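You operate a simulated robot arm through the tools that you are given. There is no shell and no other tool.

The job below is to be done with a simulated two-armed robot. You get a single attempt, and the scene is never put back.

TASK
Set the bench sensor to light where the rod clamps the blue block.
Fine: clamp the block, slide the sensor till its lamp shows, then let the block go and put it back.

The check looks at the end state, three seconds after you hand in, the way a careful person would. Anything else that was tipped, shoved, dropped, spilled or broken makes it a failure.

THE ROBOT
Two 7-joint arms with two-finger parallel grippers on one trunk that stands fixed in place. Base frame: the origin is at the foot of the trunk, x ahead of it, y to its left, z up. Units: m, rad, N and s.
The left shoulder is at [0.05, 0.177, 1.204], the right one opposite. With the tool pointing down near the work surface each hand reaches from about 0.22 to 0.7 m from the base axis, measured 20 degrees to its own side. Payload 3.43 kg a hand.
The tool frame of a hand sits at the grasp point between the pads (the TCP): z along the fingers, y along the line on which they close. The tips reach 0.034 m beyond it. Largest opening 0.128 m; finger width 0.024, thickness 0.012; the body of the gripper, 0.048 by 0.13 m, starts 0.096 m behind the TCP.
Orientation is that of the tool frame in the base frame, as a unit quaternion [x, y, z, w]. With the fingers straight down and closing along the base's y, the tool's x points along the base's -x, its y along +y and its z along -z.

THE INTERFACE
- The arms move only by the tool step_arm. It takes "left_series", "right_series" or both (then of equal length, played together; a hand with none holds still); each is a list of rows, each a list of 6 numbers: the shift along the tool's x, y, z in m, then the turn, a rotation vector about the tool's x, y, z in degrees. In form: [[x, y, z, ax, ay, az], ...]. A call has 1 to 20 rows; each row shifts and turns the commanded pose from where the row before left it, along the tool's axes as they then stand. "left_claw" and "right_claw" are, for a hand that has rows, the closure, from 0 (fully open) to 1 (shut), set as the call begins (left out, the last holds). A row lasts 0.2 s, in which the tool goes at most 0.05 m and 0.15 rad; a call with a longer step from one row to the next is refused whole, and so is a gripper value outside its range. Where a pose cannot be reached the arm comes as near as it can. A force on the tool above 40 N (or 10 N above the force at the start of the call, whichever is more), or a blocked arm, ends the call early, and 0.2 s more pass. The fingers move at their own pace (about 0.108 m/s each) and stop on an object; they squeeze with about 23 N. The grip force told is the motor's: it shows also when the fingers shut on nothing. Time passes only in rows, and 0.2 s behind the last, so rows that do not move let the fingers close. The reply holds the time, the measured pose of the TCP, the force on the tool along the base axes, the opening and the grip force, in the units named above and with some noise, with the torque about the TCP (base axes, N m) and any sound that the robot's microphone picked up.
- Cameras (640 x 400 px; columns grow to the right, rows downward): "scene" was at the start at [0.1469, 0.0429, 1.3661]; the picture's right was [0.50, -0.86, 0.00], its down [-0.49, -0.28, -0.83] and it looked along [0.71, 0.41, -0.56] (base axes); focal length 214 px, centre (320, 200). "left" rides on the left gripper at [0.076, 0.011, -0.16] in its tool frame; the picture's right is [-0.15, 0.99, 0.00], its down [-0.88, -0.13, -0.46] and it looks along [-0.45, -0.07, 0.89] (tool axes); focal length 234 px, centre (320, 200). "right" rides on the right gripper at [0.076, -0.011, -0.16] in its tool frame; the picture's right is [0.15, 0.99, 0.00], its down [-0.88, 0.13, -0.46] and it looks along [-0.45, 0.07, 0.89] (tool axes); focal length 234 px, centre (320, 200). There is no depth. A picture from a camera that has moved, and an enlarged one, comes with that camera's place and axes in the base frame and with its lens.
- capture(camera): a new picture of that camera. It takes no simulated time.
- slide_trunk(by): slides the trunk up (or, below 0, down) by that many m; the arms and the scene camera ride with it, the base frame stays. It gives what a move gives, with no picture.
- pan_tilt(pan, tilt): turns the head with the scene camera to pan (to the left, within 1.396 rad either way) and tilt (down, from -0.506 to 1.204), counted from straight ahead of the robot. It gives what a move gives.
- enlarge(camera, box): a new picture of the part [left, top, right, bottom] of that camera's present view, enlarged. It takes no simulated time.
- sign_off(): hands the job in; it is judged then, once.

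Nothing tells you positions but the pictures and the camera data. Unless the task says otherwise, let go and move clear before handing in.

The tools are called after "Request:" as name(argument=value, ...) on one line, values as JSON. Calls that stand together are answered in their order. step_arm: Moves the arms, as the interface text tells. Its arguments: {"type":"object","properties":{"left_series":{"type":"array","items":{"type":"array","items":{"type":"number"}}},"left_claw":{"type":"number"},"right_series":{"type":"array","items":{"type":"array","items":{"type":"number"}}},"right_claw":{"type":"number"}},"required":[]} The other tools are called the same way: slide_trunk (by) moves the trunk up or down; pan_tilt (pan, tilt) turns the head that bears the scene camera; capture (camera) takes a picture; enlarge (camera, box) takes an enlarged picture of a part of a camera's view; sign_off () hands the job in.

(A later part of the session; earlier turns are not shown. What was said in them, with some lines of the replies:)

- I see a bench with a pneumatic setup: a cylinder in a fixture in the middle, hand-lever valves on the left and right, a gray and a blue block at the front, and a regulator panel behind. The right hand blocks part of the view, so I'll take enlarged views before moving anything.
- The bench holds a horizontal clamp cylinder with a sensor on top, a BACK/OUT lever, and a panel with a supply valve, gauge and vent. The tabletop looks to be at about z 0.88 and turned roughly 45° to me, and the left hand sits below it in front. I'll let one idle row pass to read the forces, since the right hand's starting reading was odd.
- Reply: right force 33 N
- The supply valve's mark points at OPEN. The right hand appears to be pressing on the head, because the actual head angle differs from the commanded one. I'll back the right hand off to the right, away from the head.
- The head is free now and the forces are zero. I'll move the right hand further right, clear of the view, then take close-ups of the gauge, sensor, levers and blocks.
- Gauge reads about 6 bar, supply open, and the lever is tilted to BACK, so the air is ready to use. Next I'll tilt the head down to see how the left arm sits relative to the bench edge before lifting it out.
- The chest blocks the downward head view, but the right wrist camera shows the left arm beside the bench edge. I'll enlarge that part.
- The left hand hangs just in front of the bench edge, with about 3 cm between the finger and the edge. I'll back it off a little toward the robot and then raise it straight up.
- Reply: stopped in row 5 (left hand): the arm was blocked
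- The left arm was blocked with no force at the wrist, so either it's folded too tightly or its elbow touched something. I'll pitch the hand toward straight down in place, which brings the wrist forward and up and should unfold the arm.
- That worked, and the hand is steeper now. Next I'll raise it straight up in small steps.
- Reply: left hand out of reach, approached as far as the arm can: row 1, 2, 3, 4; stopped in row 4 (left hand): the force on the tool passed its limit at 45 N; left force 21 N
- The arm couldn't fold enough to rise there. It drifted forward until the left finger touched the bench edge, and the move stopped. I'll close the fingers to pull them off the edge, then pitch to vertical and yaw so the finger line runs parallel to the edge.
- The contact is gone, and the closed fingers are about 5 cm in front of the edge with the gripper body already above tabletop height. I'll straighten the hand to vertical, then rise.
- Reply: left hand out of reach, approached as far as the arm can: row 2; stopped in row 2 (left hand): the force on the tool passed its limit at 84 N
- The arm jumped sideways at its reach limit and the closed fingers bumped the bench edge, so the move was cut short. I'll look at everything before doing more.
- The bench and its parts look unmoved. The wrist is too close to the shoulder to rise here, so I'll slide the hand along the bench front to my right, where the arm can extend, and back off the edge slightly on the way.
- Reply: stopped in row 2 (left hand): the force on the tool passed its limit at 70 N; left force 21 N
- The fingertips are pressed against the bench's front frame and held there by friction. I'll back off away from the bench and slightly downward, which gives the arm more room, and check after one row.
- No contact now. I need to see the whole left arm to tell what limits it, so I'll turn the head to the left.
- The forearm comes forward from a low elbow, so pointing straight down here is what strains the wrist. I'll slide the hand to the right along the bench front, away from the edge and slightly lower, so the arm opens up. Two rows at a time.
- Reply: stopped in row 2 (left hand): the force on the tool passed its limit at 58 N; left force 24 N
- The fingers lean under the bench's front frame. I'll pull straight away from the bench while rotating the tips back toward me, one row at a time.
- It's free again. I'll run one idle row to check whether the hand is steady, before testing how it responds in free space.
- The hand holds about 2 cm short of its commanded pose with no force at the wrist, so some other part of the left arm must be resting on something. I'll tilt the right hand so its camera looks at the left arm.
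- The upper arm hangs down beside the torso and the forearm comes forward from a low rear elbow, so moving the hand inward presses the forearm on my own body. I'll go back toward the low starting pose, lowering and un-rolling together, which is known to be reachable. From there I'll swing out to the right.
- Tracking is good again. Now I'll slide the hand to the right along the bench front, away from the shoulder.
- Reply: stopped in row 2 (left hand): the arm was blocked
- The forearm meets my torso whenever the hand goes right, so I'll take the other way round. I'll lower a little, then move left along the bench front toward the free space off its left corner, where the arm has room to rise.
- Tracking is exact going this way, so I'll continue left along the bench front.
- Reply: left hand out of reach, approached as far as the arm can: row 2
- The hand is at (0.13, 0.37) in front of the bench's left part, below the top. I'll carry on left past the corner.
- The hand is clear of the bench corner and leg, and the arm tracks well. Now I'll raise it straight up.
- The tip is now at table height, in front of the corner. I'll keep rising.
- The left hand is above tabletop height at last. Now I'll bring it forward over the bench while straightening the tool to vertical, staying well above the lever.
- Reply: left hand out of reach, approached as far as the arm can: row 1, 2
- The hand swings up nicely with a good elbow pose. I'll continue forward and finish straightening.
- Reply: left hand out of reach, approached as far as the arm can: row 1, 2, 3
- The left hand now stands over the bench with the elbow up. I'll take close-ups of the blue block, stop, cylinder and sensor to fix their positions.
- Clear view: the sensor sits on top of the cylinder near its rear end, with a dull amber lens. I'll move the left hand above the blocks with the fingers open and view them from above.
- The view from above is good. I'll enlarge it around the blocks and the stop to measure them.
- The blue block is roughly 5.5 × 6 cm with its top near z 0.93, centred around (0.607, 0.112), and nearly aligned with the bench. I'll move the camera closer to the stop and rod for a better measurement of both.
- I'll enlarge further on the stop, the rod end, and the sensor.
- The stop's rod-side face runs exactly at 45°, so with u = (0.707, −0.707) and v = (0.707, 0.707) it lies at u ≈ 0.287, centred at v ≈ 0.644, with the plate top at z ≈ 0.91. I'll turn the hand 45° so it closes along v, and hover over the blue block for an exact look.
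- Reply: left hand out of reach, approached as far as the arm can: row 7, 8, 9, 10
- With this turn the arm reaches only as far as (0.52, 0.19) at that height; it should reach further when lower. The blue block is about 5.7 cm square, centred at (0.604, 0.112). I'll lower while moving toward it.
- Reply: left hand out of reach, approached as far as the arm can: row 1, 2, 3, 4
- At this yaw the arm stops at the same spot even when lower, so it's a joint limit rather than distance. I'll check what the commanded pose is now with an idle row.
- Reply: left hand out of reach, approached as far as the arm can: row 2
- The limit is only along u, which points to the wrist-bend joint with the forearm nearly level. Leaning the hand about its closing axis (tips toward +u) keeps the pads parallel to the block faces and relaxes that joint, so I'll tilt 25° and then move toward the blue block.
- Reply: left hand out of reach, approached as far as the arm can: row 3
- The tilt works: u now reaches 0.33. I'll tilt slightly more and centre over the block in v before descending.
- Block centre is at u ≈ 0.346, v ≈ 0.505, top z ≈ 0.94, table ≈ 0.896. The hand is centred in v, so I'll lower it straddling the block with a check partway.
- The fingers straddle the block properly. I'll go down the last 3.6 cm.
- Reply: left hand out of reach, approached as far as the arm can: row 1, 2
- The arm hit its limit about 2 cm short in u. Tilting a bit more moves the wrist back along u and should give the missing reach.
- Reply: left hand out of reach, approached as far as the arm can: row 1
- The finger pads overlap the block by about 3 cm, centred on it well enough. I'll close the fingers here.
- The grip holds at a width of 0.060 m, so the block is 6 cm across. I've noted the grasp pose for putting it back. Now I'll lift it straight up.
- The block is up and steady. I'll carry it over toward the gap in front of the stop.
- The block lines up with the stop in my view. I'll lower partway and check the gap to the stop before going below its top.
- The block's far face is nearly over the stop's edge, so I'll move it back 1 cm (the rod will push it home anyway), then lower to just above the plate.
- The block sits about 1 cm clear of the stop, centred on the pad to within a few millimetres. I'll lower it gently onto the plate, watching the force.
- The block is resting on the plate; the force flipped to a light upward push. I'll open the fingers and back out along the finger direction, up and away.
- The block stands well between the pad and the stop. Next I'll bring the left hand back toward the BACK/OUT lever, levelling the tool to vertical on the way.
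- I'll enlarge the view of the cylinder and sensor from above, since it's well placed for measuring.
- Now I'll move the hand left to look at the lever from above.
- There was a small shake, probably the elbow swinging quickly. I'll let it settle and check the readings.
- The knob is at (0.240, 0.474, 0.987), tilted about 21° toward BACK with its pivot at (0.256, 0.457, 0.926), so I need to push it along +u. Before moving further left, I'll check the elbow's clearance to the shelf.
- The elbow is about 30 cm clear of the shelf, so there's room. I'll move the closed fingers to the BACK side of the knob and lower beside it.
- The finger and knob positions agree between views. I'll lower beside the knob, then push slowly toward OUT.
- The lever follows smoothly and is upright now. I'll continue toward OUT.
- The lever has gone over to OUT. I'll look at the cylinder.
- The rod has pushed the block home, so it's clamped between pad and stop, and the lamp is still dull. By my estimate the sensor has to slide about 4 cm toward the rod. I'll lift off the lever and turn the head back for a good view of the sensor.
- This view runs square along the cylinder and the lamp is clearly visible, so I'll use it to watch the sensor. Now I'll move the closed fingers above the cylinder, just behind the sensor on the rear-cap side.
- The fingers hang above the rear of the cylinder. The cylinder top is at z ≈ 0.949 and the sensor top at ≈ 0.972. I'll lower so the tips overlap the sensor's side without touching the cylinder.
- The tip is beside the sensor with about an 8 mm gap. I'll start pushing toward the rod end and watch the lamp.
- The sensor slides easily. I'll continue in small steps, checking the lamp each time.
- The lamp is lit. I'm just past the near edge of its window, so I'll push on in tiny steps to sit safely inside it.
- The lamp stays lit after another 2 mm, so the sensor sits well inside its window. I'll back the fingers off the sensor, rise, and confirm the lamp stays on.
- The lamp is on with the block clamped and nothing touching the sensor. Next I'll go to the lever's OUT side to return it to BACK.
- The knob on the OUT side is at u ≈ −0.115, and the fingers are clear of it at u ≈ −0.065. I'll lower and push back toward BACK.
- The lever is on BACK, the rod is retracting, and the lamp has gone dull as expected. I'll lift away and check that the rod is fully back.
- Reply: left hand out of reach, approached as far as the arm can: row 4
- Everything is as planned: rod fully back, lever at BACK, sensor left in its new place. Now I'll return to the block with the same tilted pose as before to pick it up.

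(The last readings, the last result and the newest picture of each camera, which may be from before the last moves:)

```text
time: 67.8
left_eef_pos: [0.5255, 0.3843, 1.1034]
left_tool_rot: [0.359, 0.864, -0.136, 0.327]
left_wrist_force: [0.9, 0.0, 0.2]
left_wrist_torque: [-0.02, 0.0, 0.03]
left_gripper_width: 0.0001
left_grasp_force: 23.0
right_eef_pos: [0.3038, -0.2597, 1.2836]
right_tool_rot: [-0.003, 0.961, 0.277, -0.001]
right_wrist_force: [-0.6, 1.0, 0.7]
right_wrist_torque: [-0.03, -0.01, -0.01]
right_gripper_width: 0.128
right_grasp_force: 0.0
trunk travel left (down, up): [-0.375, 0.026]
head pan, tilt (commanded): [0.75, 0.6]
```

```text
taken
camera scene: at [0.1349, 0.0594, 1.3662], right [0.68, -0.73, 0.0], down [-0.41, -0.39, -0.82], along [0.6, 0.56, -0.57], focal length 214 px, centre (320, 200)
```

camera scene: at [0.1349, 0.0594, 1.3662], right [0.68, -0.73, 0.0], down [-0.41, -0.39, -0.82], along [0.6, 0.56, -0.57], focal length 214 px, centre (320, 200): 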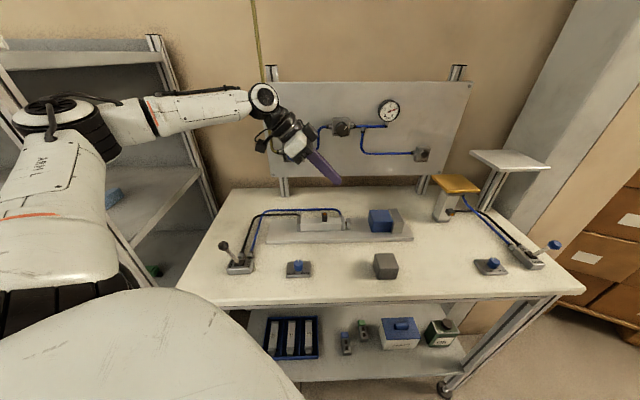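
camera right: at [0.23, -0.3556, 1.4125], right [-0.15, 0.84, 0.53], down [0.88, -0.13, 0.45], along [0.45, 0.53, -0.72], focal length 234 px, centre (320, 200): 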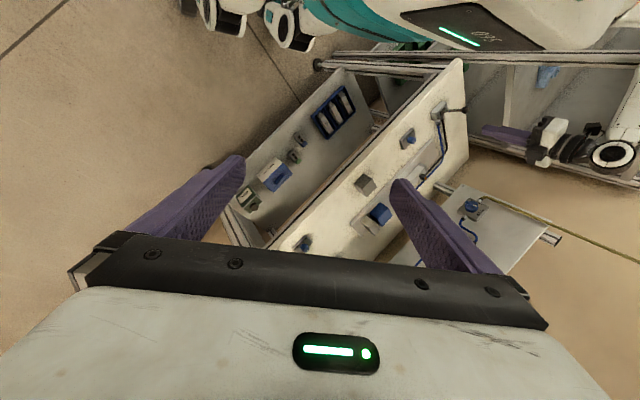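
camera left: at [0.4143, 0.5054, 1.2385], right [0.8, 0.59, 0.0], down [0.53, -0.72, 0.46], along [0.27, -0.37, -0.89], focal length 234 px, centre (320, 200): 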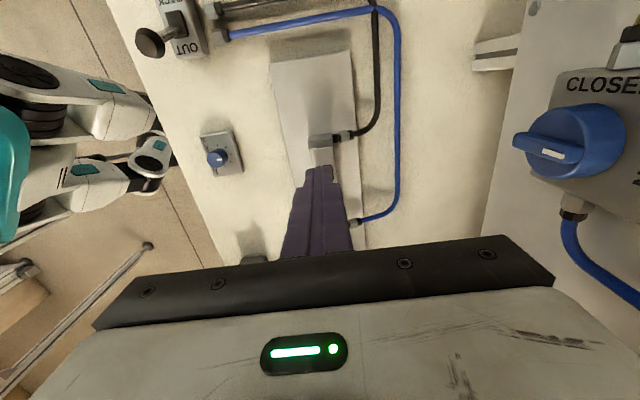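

Request:
step_arm(left_claw=0, left_series=[[-0.0142, 0, 0.0364, 0, 0, 0], [-0.0142, 0, 0.0364, 0, 0, 0], [-0.0142, 0, 0.0364, 0, 0, 0], [-0.0142, 0, 0.0364, 0, 0, 0]])

Request:
capture(camera="left")

Request:
enlarge(camera="scene", box=[310, 160, 430, 250])

```text
time: 68.8
left_eef_pos: [0.6258, 0.2849, 1.0304]
left_tool_rot: [0.358, 0.864, -0.136, 0.327]
left_wrist_force: [-0.8, 0.1, 1.2]
left_wrist_torque: [-0.03, 0.03, 0.03]
left_gripper_width: 0.1281
left_grasp_force: 0.1
right_eef_pos: [0.3035, -0.2598, 1.283]
right_tool_rot: [-0.003, 0.961, 0.277, -0.002]
right_wrist_force: [1.1, 1.1, 0.2]
right_wrist_torque: [0.02, 0.03, -0.02]
right_gripper_width: 0.1279
right_grasp_force: 0.0
trunk travel left (down, up): [-0.375, 0.026]
head pan, tilt (commanded): [0.75, 0.6]
```

```text
taken
camera left: at [0.5182, 0.4075, 1.1], right [0.78, 0.62, 0.1], down [0.16, -0.35, 0.92], along [0.61, -0.7, -0.37], focal length 234 px, centre (320, 200)
```

left: 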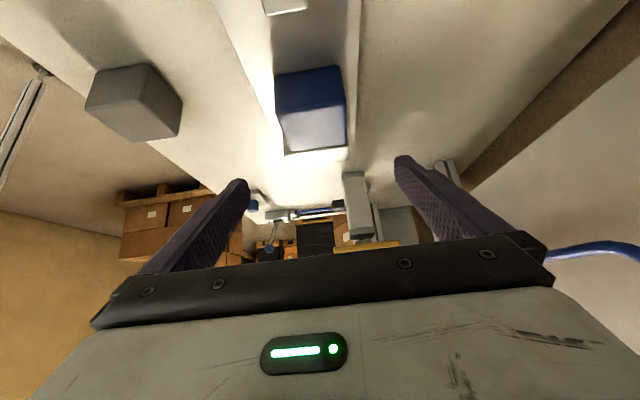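

```text
4.44 times, centred on (370, 205) of scene
camera zoom: at [0.1357, 0.0586, 1.366], right [0.68, -0.73, 0.0], down [-0.41, -0.39, -0.82], along [0.6, 0.56, -0.57], focal length 953 px, centre (98, 178)
```

zoom: 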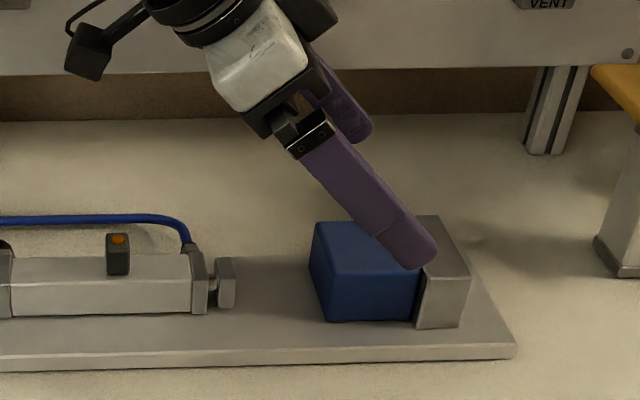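

Request:
step_arm(left_series=[[0.0166, -0.0005, 0.0173, 0, 0, 0], [0.0166, -0.0005, 0.0173, 0, 0, 0], [0.0132, -0.0005, 0.015, 0, 0, 0]])

Request:
capture(camera="left")

Request:
enlarge(camera="scene", box=[310, 160, 430, 250])

```text
time: 69.6
left_eef_pos: [0.6207, 0.2841, 0.9638]
left_tool_rot: [0.358, 0.864, -0.136, 0.326]
left_wrist_force: [0.0, 0.1, 0.6]
left_wrist_torque: [-0.01, -0.01, 0.01]
left_gripper_width: 0.1279
left_grasp_force: 0.0
right_eef_pos: [0.3035, -0.2604, 1.2839]
right_tool_rot: [-0.003, 0.961, 0.278, -0.001]
right_wrist_force: [0.0, 0.0, -0.2]
right_wrist_torque: [-0.01, 0.01, 0.0]
right_gripper_width: 0.1281
right_grasp_force: 0.2
trunk travel left (down, up): [-0.375, 0.026]
head pan, tilt (commanded): [0.75, 0.6]
```

```text
taken
camera left: at [0.5141, 0.4075, 1.0336], right [0.78, 0.62, 0.1], down [0.16, -0.35, 0.92], along [0.61, -0.7, -0.37], focal length 234 px, centre (320, 200)
```

left: 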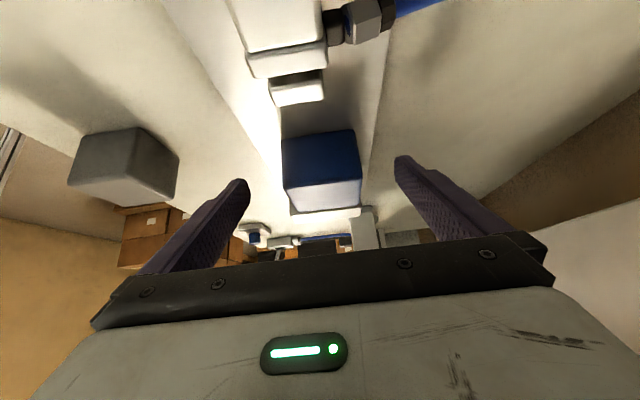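

```text
4.44 times, centred on (370, 205) of scene
camera zoom: at [0.1354, 0.0588, 1.3661], right [0.68, -0.73, 0.0], down [-0.41, -0.39, -0.82], along [0.6, 0.56, -0.57], focal length 953 px, centre (98, 178)
```

zoom: 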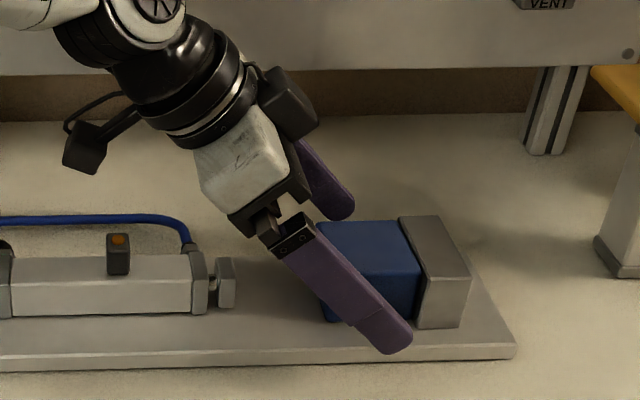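

The block appears at almost exactly the same place in the hand camera as in my original grasp. I'll drop the last 5 mm and close.

Request:
step_arm(left_series=[[0.0033, 0.0015, 0.00375, 0, 0, 0], [0, 0, 0, 0, 0, 0]])

Request:
capture(camera="left")

```text
time: 70.2
left_eef_pos: [0.6207, 0.2859, 0.9576]
left_tool_rot: [0.359, 0.864, -0.137, 0.327]
left_wrist_force: [-0.2, 0.9, -0.1]
left_wrist_torque: [-0.01, -0.02, 0.0]
left_gripper_width: 0.1281
left_grasp_force: 0.1
right_eef_pos: [0.3037, -0.2603, 1.282]
right_tool_rot: [-0.003, 0.961, 0.277, -0.001]
right_wrist_force: [0.4, -0.2, 0.0]
right_wrist_torque: [-0.03, 0.0, 0.0]
right_gripper_width: 0.1278
right_grasp_force: 0.1
trunk travel left (down, up): [-0.375, 0.026]
head pan, tilt (commanded): [0.75, 0.6]
```

```text
taken
camera left: at [0.5147, 0.4085, 1.0288], right [0.78, 0.62, 0.1], down [0.16, -0.35, 0.92], along [0.61, -0.7, -0.37], focal length 234 px, centre (320, 200)
```

left: 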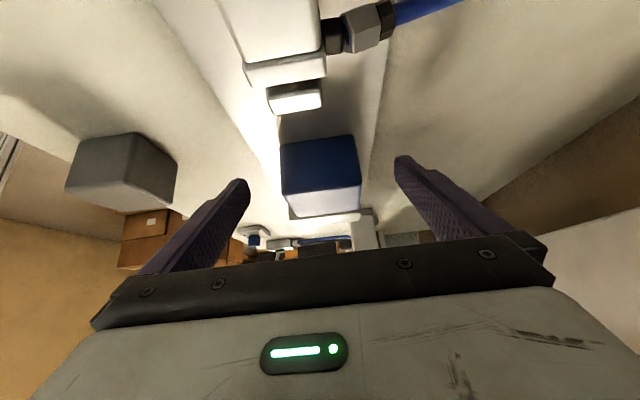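

Request:
step_arm(left_claw=1, left_series=[[0, 0, 0, 0, 0, 0], [0, 0, 0, 0, 0, 0], [0, 0, 0, 0, 0, 0]])

Request:
capture(camera="left")

Request:
enlarge(camera="scene", box=[310, 160, 430, 250])

```text
time: 71.0
left_eef_pos: [0.6196, 0.2853, 0.9575]
left_tool_rot: [0.359, 0.864, -0.137, 0.326]
left_wrist_force: [-0.3, 0.0, 0.3]
left_wrist_torque: [0.05, -0.07, -0.04]
left_gripper_width: 0.0596
left_grasp_force: 23.1
right_eef_pos: [0.3044, -0.26, 1.282]
right_tool_rot: [-0.003, 0.961, 0.277, -0.001]
right_wrist_force: [-0.5, 1.0, 0.5]
right_wrist_torque: [-0.01, -0.02, 0.01]
right_gripper_width: 0.128
right_grasp_force: 0.0
trunk travel left (down, up): [-0.375, 0.026]
head pan, tilt (commanded): [0.75, 0.6]
```

```text
taken
camera left: at [0.5147, 0.4085, 1.0289], right [0.78, 0.62, 0.1], down [0.16, -0.35, 0.92], along [0.61, -0.7, -0.37], focal length 234 px, centre (320, 200)
```

left: 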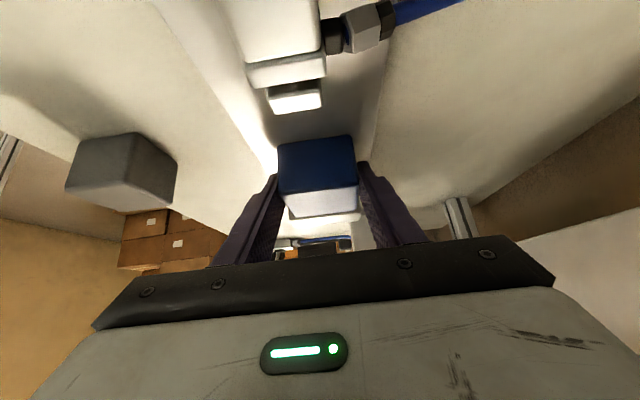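

```text
4.44 times, centred on (370, 205) of scene
camera zoom: at [0.1351, 0.0588, 1.3661], right [0.68, -0.73, 0.0], down [-0.41, -0.39, -0.83], along [0.6, 0.56, -0.56], focal length 953 px, centre (98, 178)
```

zoom: 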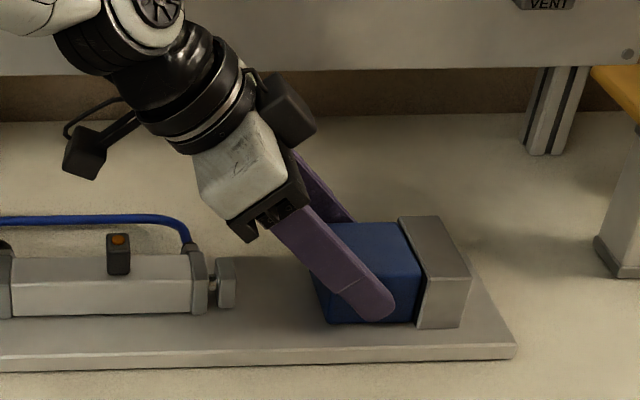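

The grip is good. I'll lift it away from the stop and carry it back to its original spot.

Request:
step_arm(left_series=[[-0.0069, 0, -0.0139, 0, 0, 0], [-0.0198, 0, -0.0225, 0, 0, 0], [-0.0198, 0, -0.0225, 0, 0, 0]])

Request:
enlarge(camera="scene", box=[280, 160, 430, 260])

```text
time: 71.8
left_eef_pos: [0.6171, 0.29, 1.0339]
left_tool_rot: [0.359, 0.864, -0.137, 0.326]
left_wrist_force: [0.2, 1.0, -3.3]
left_wrist_torque: [0.0, 0.0, 0.02]
left_gripper_width: 0.0595
left_grasp_force: 22.8
right_eef_pos: [0.3037, -0.2596, 1.282]
right_tool_rot: [-0.002, 0.961, 0.278, -0.001]
right_wrist_force: [-0.3, -0.1, -0.4]
right_wrist_torque: [0.0, -0.02, 0.0]
right_gripper_width: 0.1279
right_grasp_force: 0.2
trunk travel left (down, up): [-0.375, 0.026]
head pan, tilt (commanded): [0.75, 0.6]
```

```text
4.00 times, centred on (355, 210) of scene
camera zoom: at [0.135, 0.0588, 1.3661], right [0.68, -0.73, 0.0], down [-0.41, -0.39, -0.83], along [0.6, 0.56, -0.56], focal length 858 px, centre (180, 160)
```

zoom: 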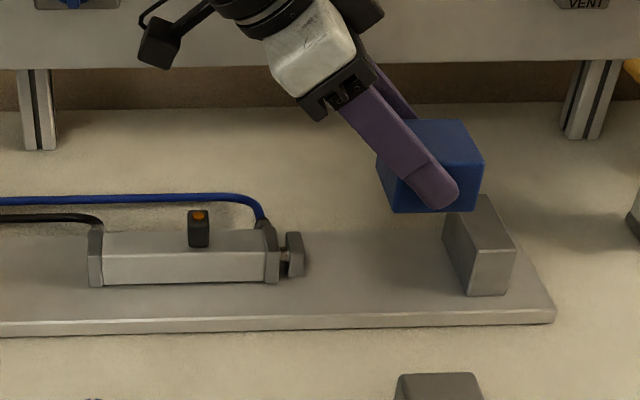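

Request:
step_arm(left_series=[[-0.016, -0.0274, 0.0114, 0, 0, 0], [-0.016, -0.0274, 0.0114, 0, 0, 0], [-0.016, -0.0274, 0.0114, 0, 0, 0], [-0.016, -0.0274, 0.0114, 0, 0, 0], [-0.016, -0.0274, 0.0114, 0, 0, 0]])

Request:
pan_tilt(pan=0.6, tilt=0.55)

Request:
capture(camera="scene")

```text
time: 73.0
left_eef_pos: [0.5913, 0.1245, 1.0446]
left_tool_rot: [0.358, 0.865, -0.136, 0.325]
left_wrist_force: [0.0, 0.6, -2.2]
left_wrist_torque: [0.03, 0.07, 0.01]
left_gripper_width: 0.06
left_grasp_force: 22.9
right_eef_pos: [0.3049, -0.2598, 1.2829]
right_tool_rot: [-0.001, 0.961, 0.278, -0.001]
right_wrist_force: [1.0, -0.2, -0.4]
right_wrist_torque: [-0.03, 0.03, -0.02]
right_gripper_width: 0.128
right_grasp_force: 0.1
trunk travel left (down, up): [-0.375, 0.026]
head pan, tilt (commanded): [0.75, 0.6]
```

```text
time: 73.7
left_eef_pos: [0.5904, 0.1259, 1.0438]
left_tool_rot: [0.358, 0.864, -0.136, 0.326]
left_wrist_force: [-0.2, 0.1, -1.8]
left_wrist_torque: [0.05, -0.02, -0.01]
left_gripper_width: 0.0597
left_grasp_force: 22.9
right_eef_pos: [0.305, -0.2596, 1.2825]
right_tool_rot: [-0.003, 0.961, 0.277, -0.001]
right_wrist_force: [0.1, 0.2, -0.1]
right_wrist_torque: [-0.02, 0.01, -0.01]
right_gripper_width: 0.128
right_grasp_force: 0.0
trunk travel left (down, up): [-0.375, 0.026]
head pan, tilt (commanded): [0.6, 0.55]
```

```text
taken
camera scene: at [0.1448, 0.0493, 1.3706], right [0.57, -0.82, 0.0], down [-0.43, -0.3, -0.85], along [0.7, 0.48, -0.52], focal length 214 px, centre (320, 200)
```

scene: 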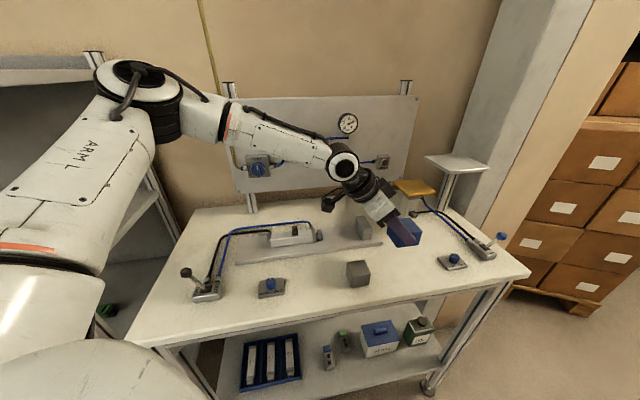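

I'm above the original spot. I'll lower gradually.

Request:
step_arm(left_series=[[0.0198, -0.001, 0.0225, 0, 0, 0], [0.0198, -0.001, 0.0225, 0, 0, 0], [0.0192, 0, 0.023, 0, 0, 0]])

Request:
enlarge(camera="scene", box=[330, 190, 450, 290])

```text
time: 74.5
left_eef_pos: [0.5887, 0.1196, 0.9524]
left_tool_rot: [0.358, 0.864, -0.137, 0.325]
left_wrist_force: [0.1, -0.2, -1.1]
left_wrist_torque: [0.01, 0.04, -0.02]
left_gripper_width: 0.0594
left_grasp_force: 22.2
right_eef_pos: [0.3035, -0.2593, 1.2832]
right_tool_rot: [-0.002, 0.961, 0.277, -0.001]
right_wrist_force: [0.0, -0.3, 0.2]
right_wrist_torque: [-0.02, 0.06, -0.01]
right_gripper_width: 0.1281
right_grasp_force: 0.1
trunk travel left (down, up): [-0.375, 0.026]
head pan, tilt (commanded): [0.6, 0.55]
```

```text
4.00 times, centred on (390, 240) of scene
camera zoom: at [0.1452, 0.0494, 1.3705], right [0.57, -0.82, 0.0], down [-0.43, -0.3, -0.85], along [0.7, 0.48, -0.52], focal length 858 px, centre (40, 40)
```

zoom: 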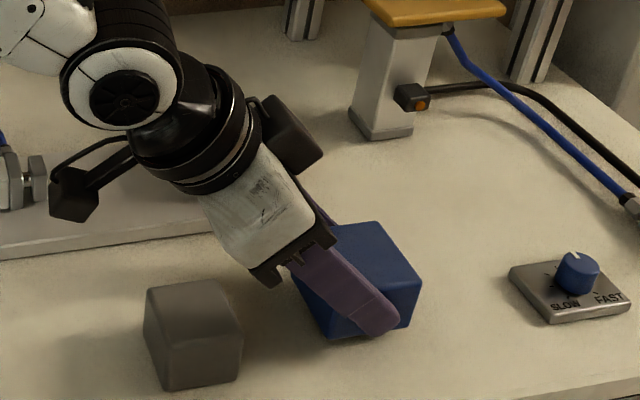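

Request:
step_arm(left_series=[[0.005, 0.002, 0.003, 0, 0, 0], [0.003, 0.001, 0.002, 0, 0, 0], [0, 0, 0, 0, 0, 0]])

Request:
enlarge(camera="scene", box=[330, 190, 450, 290])

```text
time: 75.3
left_eef_pos: [0.5879, 0.1256, 0.9434]
left_tool_rot: [0.358, 0.864, -0.136, 0.326]
left_wrist_force: [0.2, 1.2, -2.7]
left_wrist_torque: [0.01, 0.06, -0.04]
left_gripper_width: 0.0599
left_grasp_force: 22.6
right_eef_pos: [0.3047, -0.2598, 1.2819]
right_tool_rot: [-0.003, 0.961, 0.278, -0.001]
right_wrist_force: [-0.2, 0.0, -1.1]
right_wrist_torque: [-0.01, 0.0, -0.02]
right_gripper_width: 0.1279
right_grasp_force: 0.1
trunk travel left (down, up): [-0.375, 0.026]
head pan, tilt (commanded): [0.6, 0.55]
```

```text
4.00 times, centred on (390, 240) of scene
camera zoom: at [0.1448, 0.0493, 1.3706], right [0.57, -0.82, 0.0], down [-0.43, -0.3, -0.85], along [0.7, 0.48, -0.52], focal length 858 px, centre (40, 40)
```

zoom: 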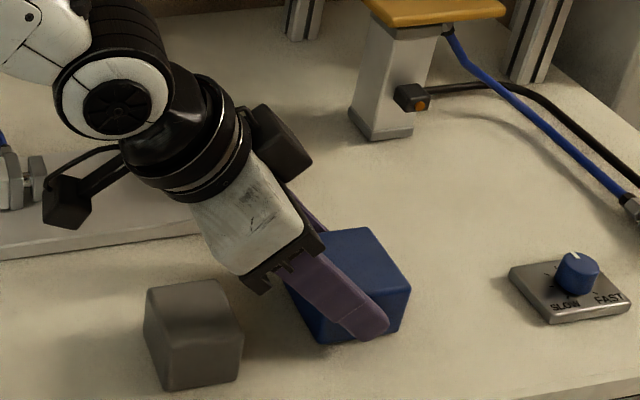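

Nearly identical to the original picture, about 2 mm high still. I'll lower that and check for contact.

Request:
step_arm(left_series=[[0.0013, 0, 0.0015, 0, 0, 0], [0, 0, 0, 0, 0, 0]])

```text
time: 75.9
left_eef_pos: [0.5889, 0.1256, 0.9421]
left_tool_rot: [0.358, 0.864, -0.136, 0.326]
left_wrist_force: [0.1, -0.4, -0.2]
left_wrist_torque: [0.08, 0.03, 0.02]
left_gripper_width: 0.0596
left_grasp_force: 23.2
right_eef_pos: [0.3034, -0.26, 1.2837]
right_tool_rot: [-0.003, 0.961, 0.277, -0.001]
right_wrist_force: [0.4, 1.0, -0.2]
right_wrist_torque: [-0.02, 0.02, -0.04]
right_gripper_width: 0.1282
right_grasp_force: 0.1
trunk travel left (down, up): [-0.375, 0.026]
head pan, tilt (commanded): [0.6, 0.55]
```

The weight has come off the hand, so the block is resting on the table. I'll release and back straight up.

Request:
step_arm(left_claw=0, left_series=[[0, 0, 0, 0, 0, 0], [0, 0, 0, 0, 0, 0], [0, 0, 0, 0, 0, 0]])

Request:
step_arm(left_series=[[-0.02, 0, -0.0225, 0, 0, 0], [-0.02, 0, -0.0225, 0, 0, 0], [-0.02, 0, -0.0225, 0, 0, 0], [-0.012, 0, -0.015, 0, 0, 0]])

Request:
enlarge(camera="scene", box=[330, 200, 430, 300])

```text
time: 76.7
left_eef_pos: [0.5882, 0.1252, 0.9416]
left_tool_rot: [0.358, 0.864, -0.136, 0.326]
left_wrist_force: [0.2, 0.0, -0.5]
left_wrist_torque: [0.01, 0.01, -0.03]
left_gripper_width: 0.1279
left_grasp_force: 0.0
right_eef_pos: [0.3032, -0.2591, 1.2818]
right_tool_rot: [-0.002, 0.961, 0.278, 0.0]
right_wrist_force: [0.1, 0.5, 0.5]
right_wrist_torque: [0.02, 0.01, 0.01]
right_gripper_width: 0.1281
right_grasp_force: 0.1
trunk travel left (down, up): [-0.375, 0.026]
head pan, tilt (commanded): [0.6, 0.55]
```

```text
time: 77.7
left_eef_pos: [0.5887, 0.1265, 1.0526]
left_tool_rot: [0.359, 0.864, -0.136, 0.326]
left_wrist_force: [0.2, -0.3, 0.2]
left_wrist_torque: [0.02, -0.02, 0.01]
left_gripper_width: 0.128
left_grasp_force: 0.0
right_eef_pos: [0.303, -0.261, 1.283]
right_tool_rot: [-0.002, 0.961, 0.277, -0.001]
right_wrist_force: [0.1, 0.2, -0.1]
right_wrist_torque: [0.0, -0.03, 0.03]
right_gripper_width: 0.128
right_grasp_force: 0.1
trunk travel left (down, up): [-0.375, 0.026]
head pan, tilt (commanded): [0.6, 0.55]
```

```text
4.00 times, centred on (380, 250) of scene
camera zoom: at [0.1445, 0.0492, 1.3706], right [0.57, -0.82, 0.0], down [-0.43, -0.3, -0.85], along [0.7, 0.48, -0.52], focal length 858 px, centre (80, 0)
```

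zoom: 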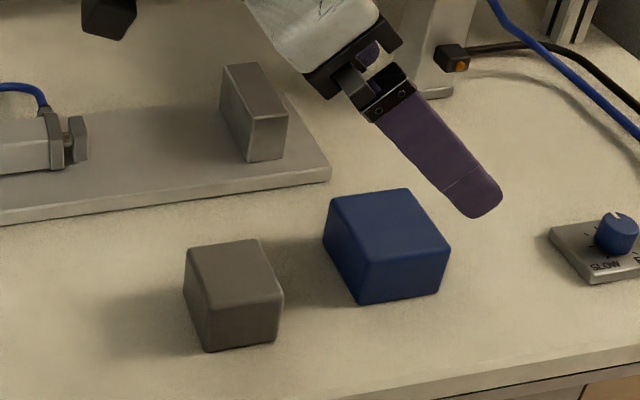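

The block is back within about a millimetre of its original picture. Now I'll retreat the left hand up and away from the bench parts, levelling it.

Request:
step_arm(left_series=[[-0.0198, 0, -0.0225, 0, 0, 0], [-0.0198, 0, -0.0225, 0, 0, 0], [0.03, 0, -0.0264, 0, 0, 0], [0.03, 0, -0.0264, 0, 0, 0], [0.03, 0, -0.0264, 0, 0, 0], [0.03, 0, -0.0264, 0, 0, 0], [0, 0, 0, 0, 8.26, 0], [0, 0, 0, 0, 8.26, 0], [0, 0, 0, 0, 8.26, 0], [0, 0, 0, 0, 8.26, 0], [0, 0, 0, 0, 8.26, 0]])

Request:
capture(camera="scene")

```text
time: 80.1
left_eef_pos: [0.4762, 0.2388, 1.1118]
left_tool_rot: [0.384, 0.923, 0.001, -0.002]
left_wrist_force: [0.1, -1.2, -1.2]
left_wrist_torque: [0.03, 0.01, 0.02]
left_gripper_width: 0.1281
left_grasp_force: 0.0
right_eef_pos: [0.3038, -0.2606, 1.2824]
right_tool_rot: [-0.002, 0.96, 0.279, -0.001]
right_wrist_force: [1.0, -0.8, 0.5]
right_wrist_torque: [0.05, 0.01, 0.02]
right_gripper_width: 0.1278
right_grasp_force: 0.0
trunk travel left (down, up): [-0.375, 0.026]
head pan, tilt (commanded): [0.6, 0.55]
```

```text
taken
camera scene: at [0.1451, 0.0486, 1.3706], right [0.57, -0.82, 0.0], down [-0.43, -0.29, -0.85], along [0.7, 0.48, -0.52], focal length 214 px, centre (320, 200)
```

scene: 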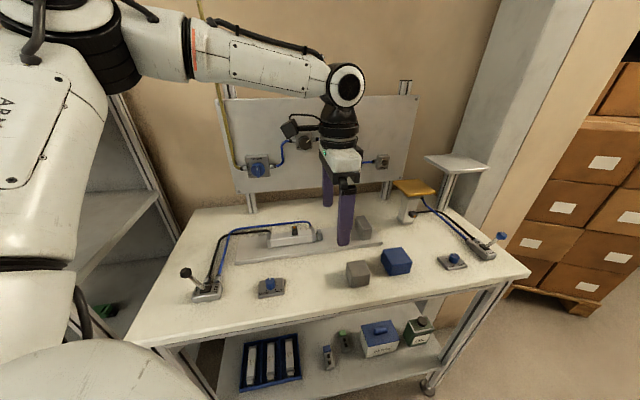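

Moving the hand a bit further back from the bench centre, then setting the head to the starting angles to compare the whole scene with the first pictures.

Request:
step_arm(left_series=[[0.0336, -0.0112, -0.008, 0, 0, 0], [0.0336, -0.0112, -0.008, 0, 0, 0], [0.0336, -0.0112, -0.008, 0, 0, 0], [0.0336, -0.0112, -0.008, 0, 0, 0], [0.0336, -0.0112, -0.008, 0, 0, 0]])

Request:
pan_tilt(pan=0.445, tilt=0.55)

Request:
capture(camera="scene")

Request:
enlarge(camera="scene", box=[190, 200, 350, 300])

Request:
enlarge(camera="scene", box=[300, 160, 460, 290])

Request:
enlarge(camera="scene", box=[120, 260, 280, 360])

```text
time: 81.3
left_eef_pos: [0.3147, 0.3199, 1.1527]
left_tool_rot: [0.384, 0.923, -0.001, 0.0]
left_wrist_force: [0.8, 0.4, -0.4]
left_wrist_torque: [-0.03, -0.01, 0.01]
left_gripper_width: 0.1277
left_grasp_force: 0.0
right_eef_pos: [0.3032, -0.2603, 1.2837]
right_tool_rot: [-0.003, 0.961, 0.278, 0.0]
right_wrist_force: [-0.2, 0.6, -0.2]
right_wrist_torque: [0.02, -0.03, -0.04]
right_gripper_width: 0.128
right_grasp_force: 0.1
trunk travel left (down, up): [-0.375, 0.026]
head pan, tilt (commanded): [0.6, 0.55]
```

```text
time: 82.0
left_eef_pos: [0.3149, 0.319, 1.1505]
left_tool_rot: [0.383, 0.924, -0.002, 0.0]
left_wrist_force: [0.1, -0.5, 0.4]
left_wrist_torque: [0.02, 0.0, -0.04]
left_gripper_width: 0.1281
left_grasp_force: 0.0
right_eef_pos: [0.3034, -0.2602, 1.2824]
right_tool_rot: [-0.003, 0.961, 0.277, -0.001]
right_wrist_force: [0.3, -0.6, 0.6]
right_wrist_torque: [0.01, -0.01, -0.01]
right_gripper_width: 0.1281
right_grasp_force: 0.1
trunk travel left (down, up): [-0.375, 0.026]
head pan, tilt (commanded): [0.445, 0.55]
```

```text
taken
camera scene: at [0.1514, 0.0373, 1.3707], right [0.43, -0.9, 0.0], down [-0.47, -0.23, -0.85], along [0.77, 0.37, -0.52], focal length 214 px, centre (320, 200)
```

scene: 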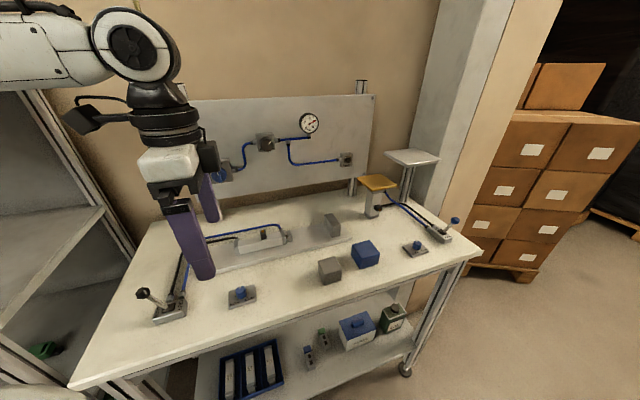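

```text
4.00 times, centred on (270, 250) of scene
camera zoom: at [0.1514, 0.0373, 1.3707], right [0.43, -0.9, 0.0], down [-0.47, -0.23, -0.85], along [0.77, 0.37, -0.52], focal length 858 px, centre (520, 0)
```

zoom: 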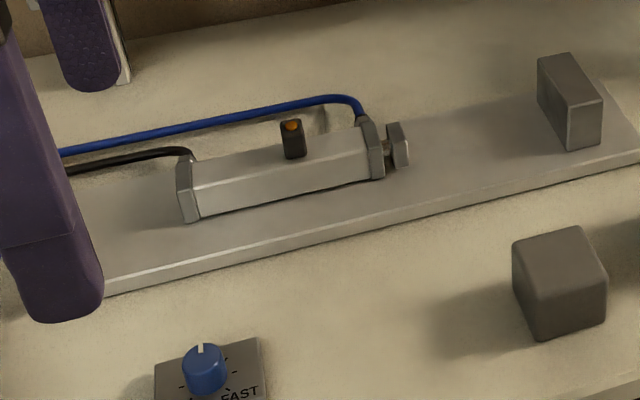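

```text
3.08 times, centred on (380, 225) of scene
camera zoom: at [0.1514, 0.0373, 1.3707], right [0.43, -0.9, 0.0], down [-0.47, -0.23, -0.85], along [0.77, 0.37, -0.52], focal length 660 px, centre (135, 123)
```

zoom: 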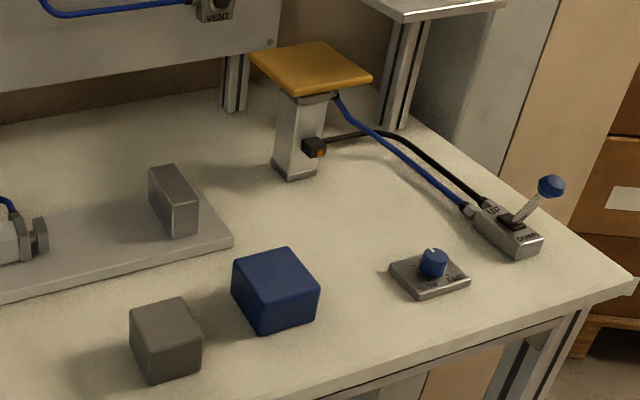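

```text
4.00 times, centred on (200, 310) of scene
camera zoom: at [0.1514, 0.0373, 1.3707], right [0.43, -0.9, 0.0], down [-0.47, -0.23, -0.85], along [0.77, 0.37, -0.52], focal length 858 px, centre (800, -240)
```

zoom: 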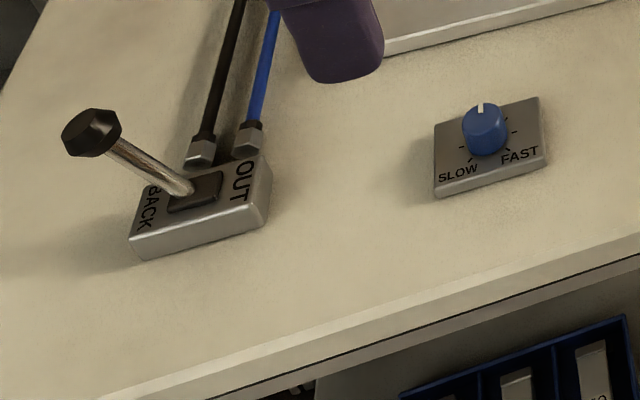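

Compared with the first pictures, the bench, lever, gray block, knobs and lower shelf all look unchanged. The blue block is back in its place, the rod is retracted, and the sensor stands where its lamp lit while the block was clamped. Both hands are clear, so I'm handing in.

Request:
sign_off()

```text
The job is handed in.
```

The job is handed in: the bench sensor is now set where its lamp lit while the rod clamped the blue block.

- **Sensor:** I slid it about 4 cm toward the rod end until the lamp came on, then 2 mm further so it isn't right at the edge of where it lights. The lamp stayed lit with nothing touching the sensor. I didn't find the far edge of that range or clamp a second time to confirm.
- **Blue block:** I moved the lever back to BACK, the rod retracted fully, and I set the block down within about a millimetre of its original spot.
- **Rest of the bench:** compared with the first pictures, the gray block, knobs, lever and lower shelf look unchanged.

Early on, while I was getting the left arm out from under the bench, its fingers bumped the front edge several times, peaking at about 84 N. The pictures show no sign that the bench moved. I also moved the right hand away from the head, which it had been pressing against at the start.
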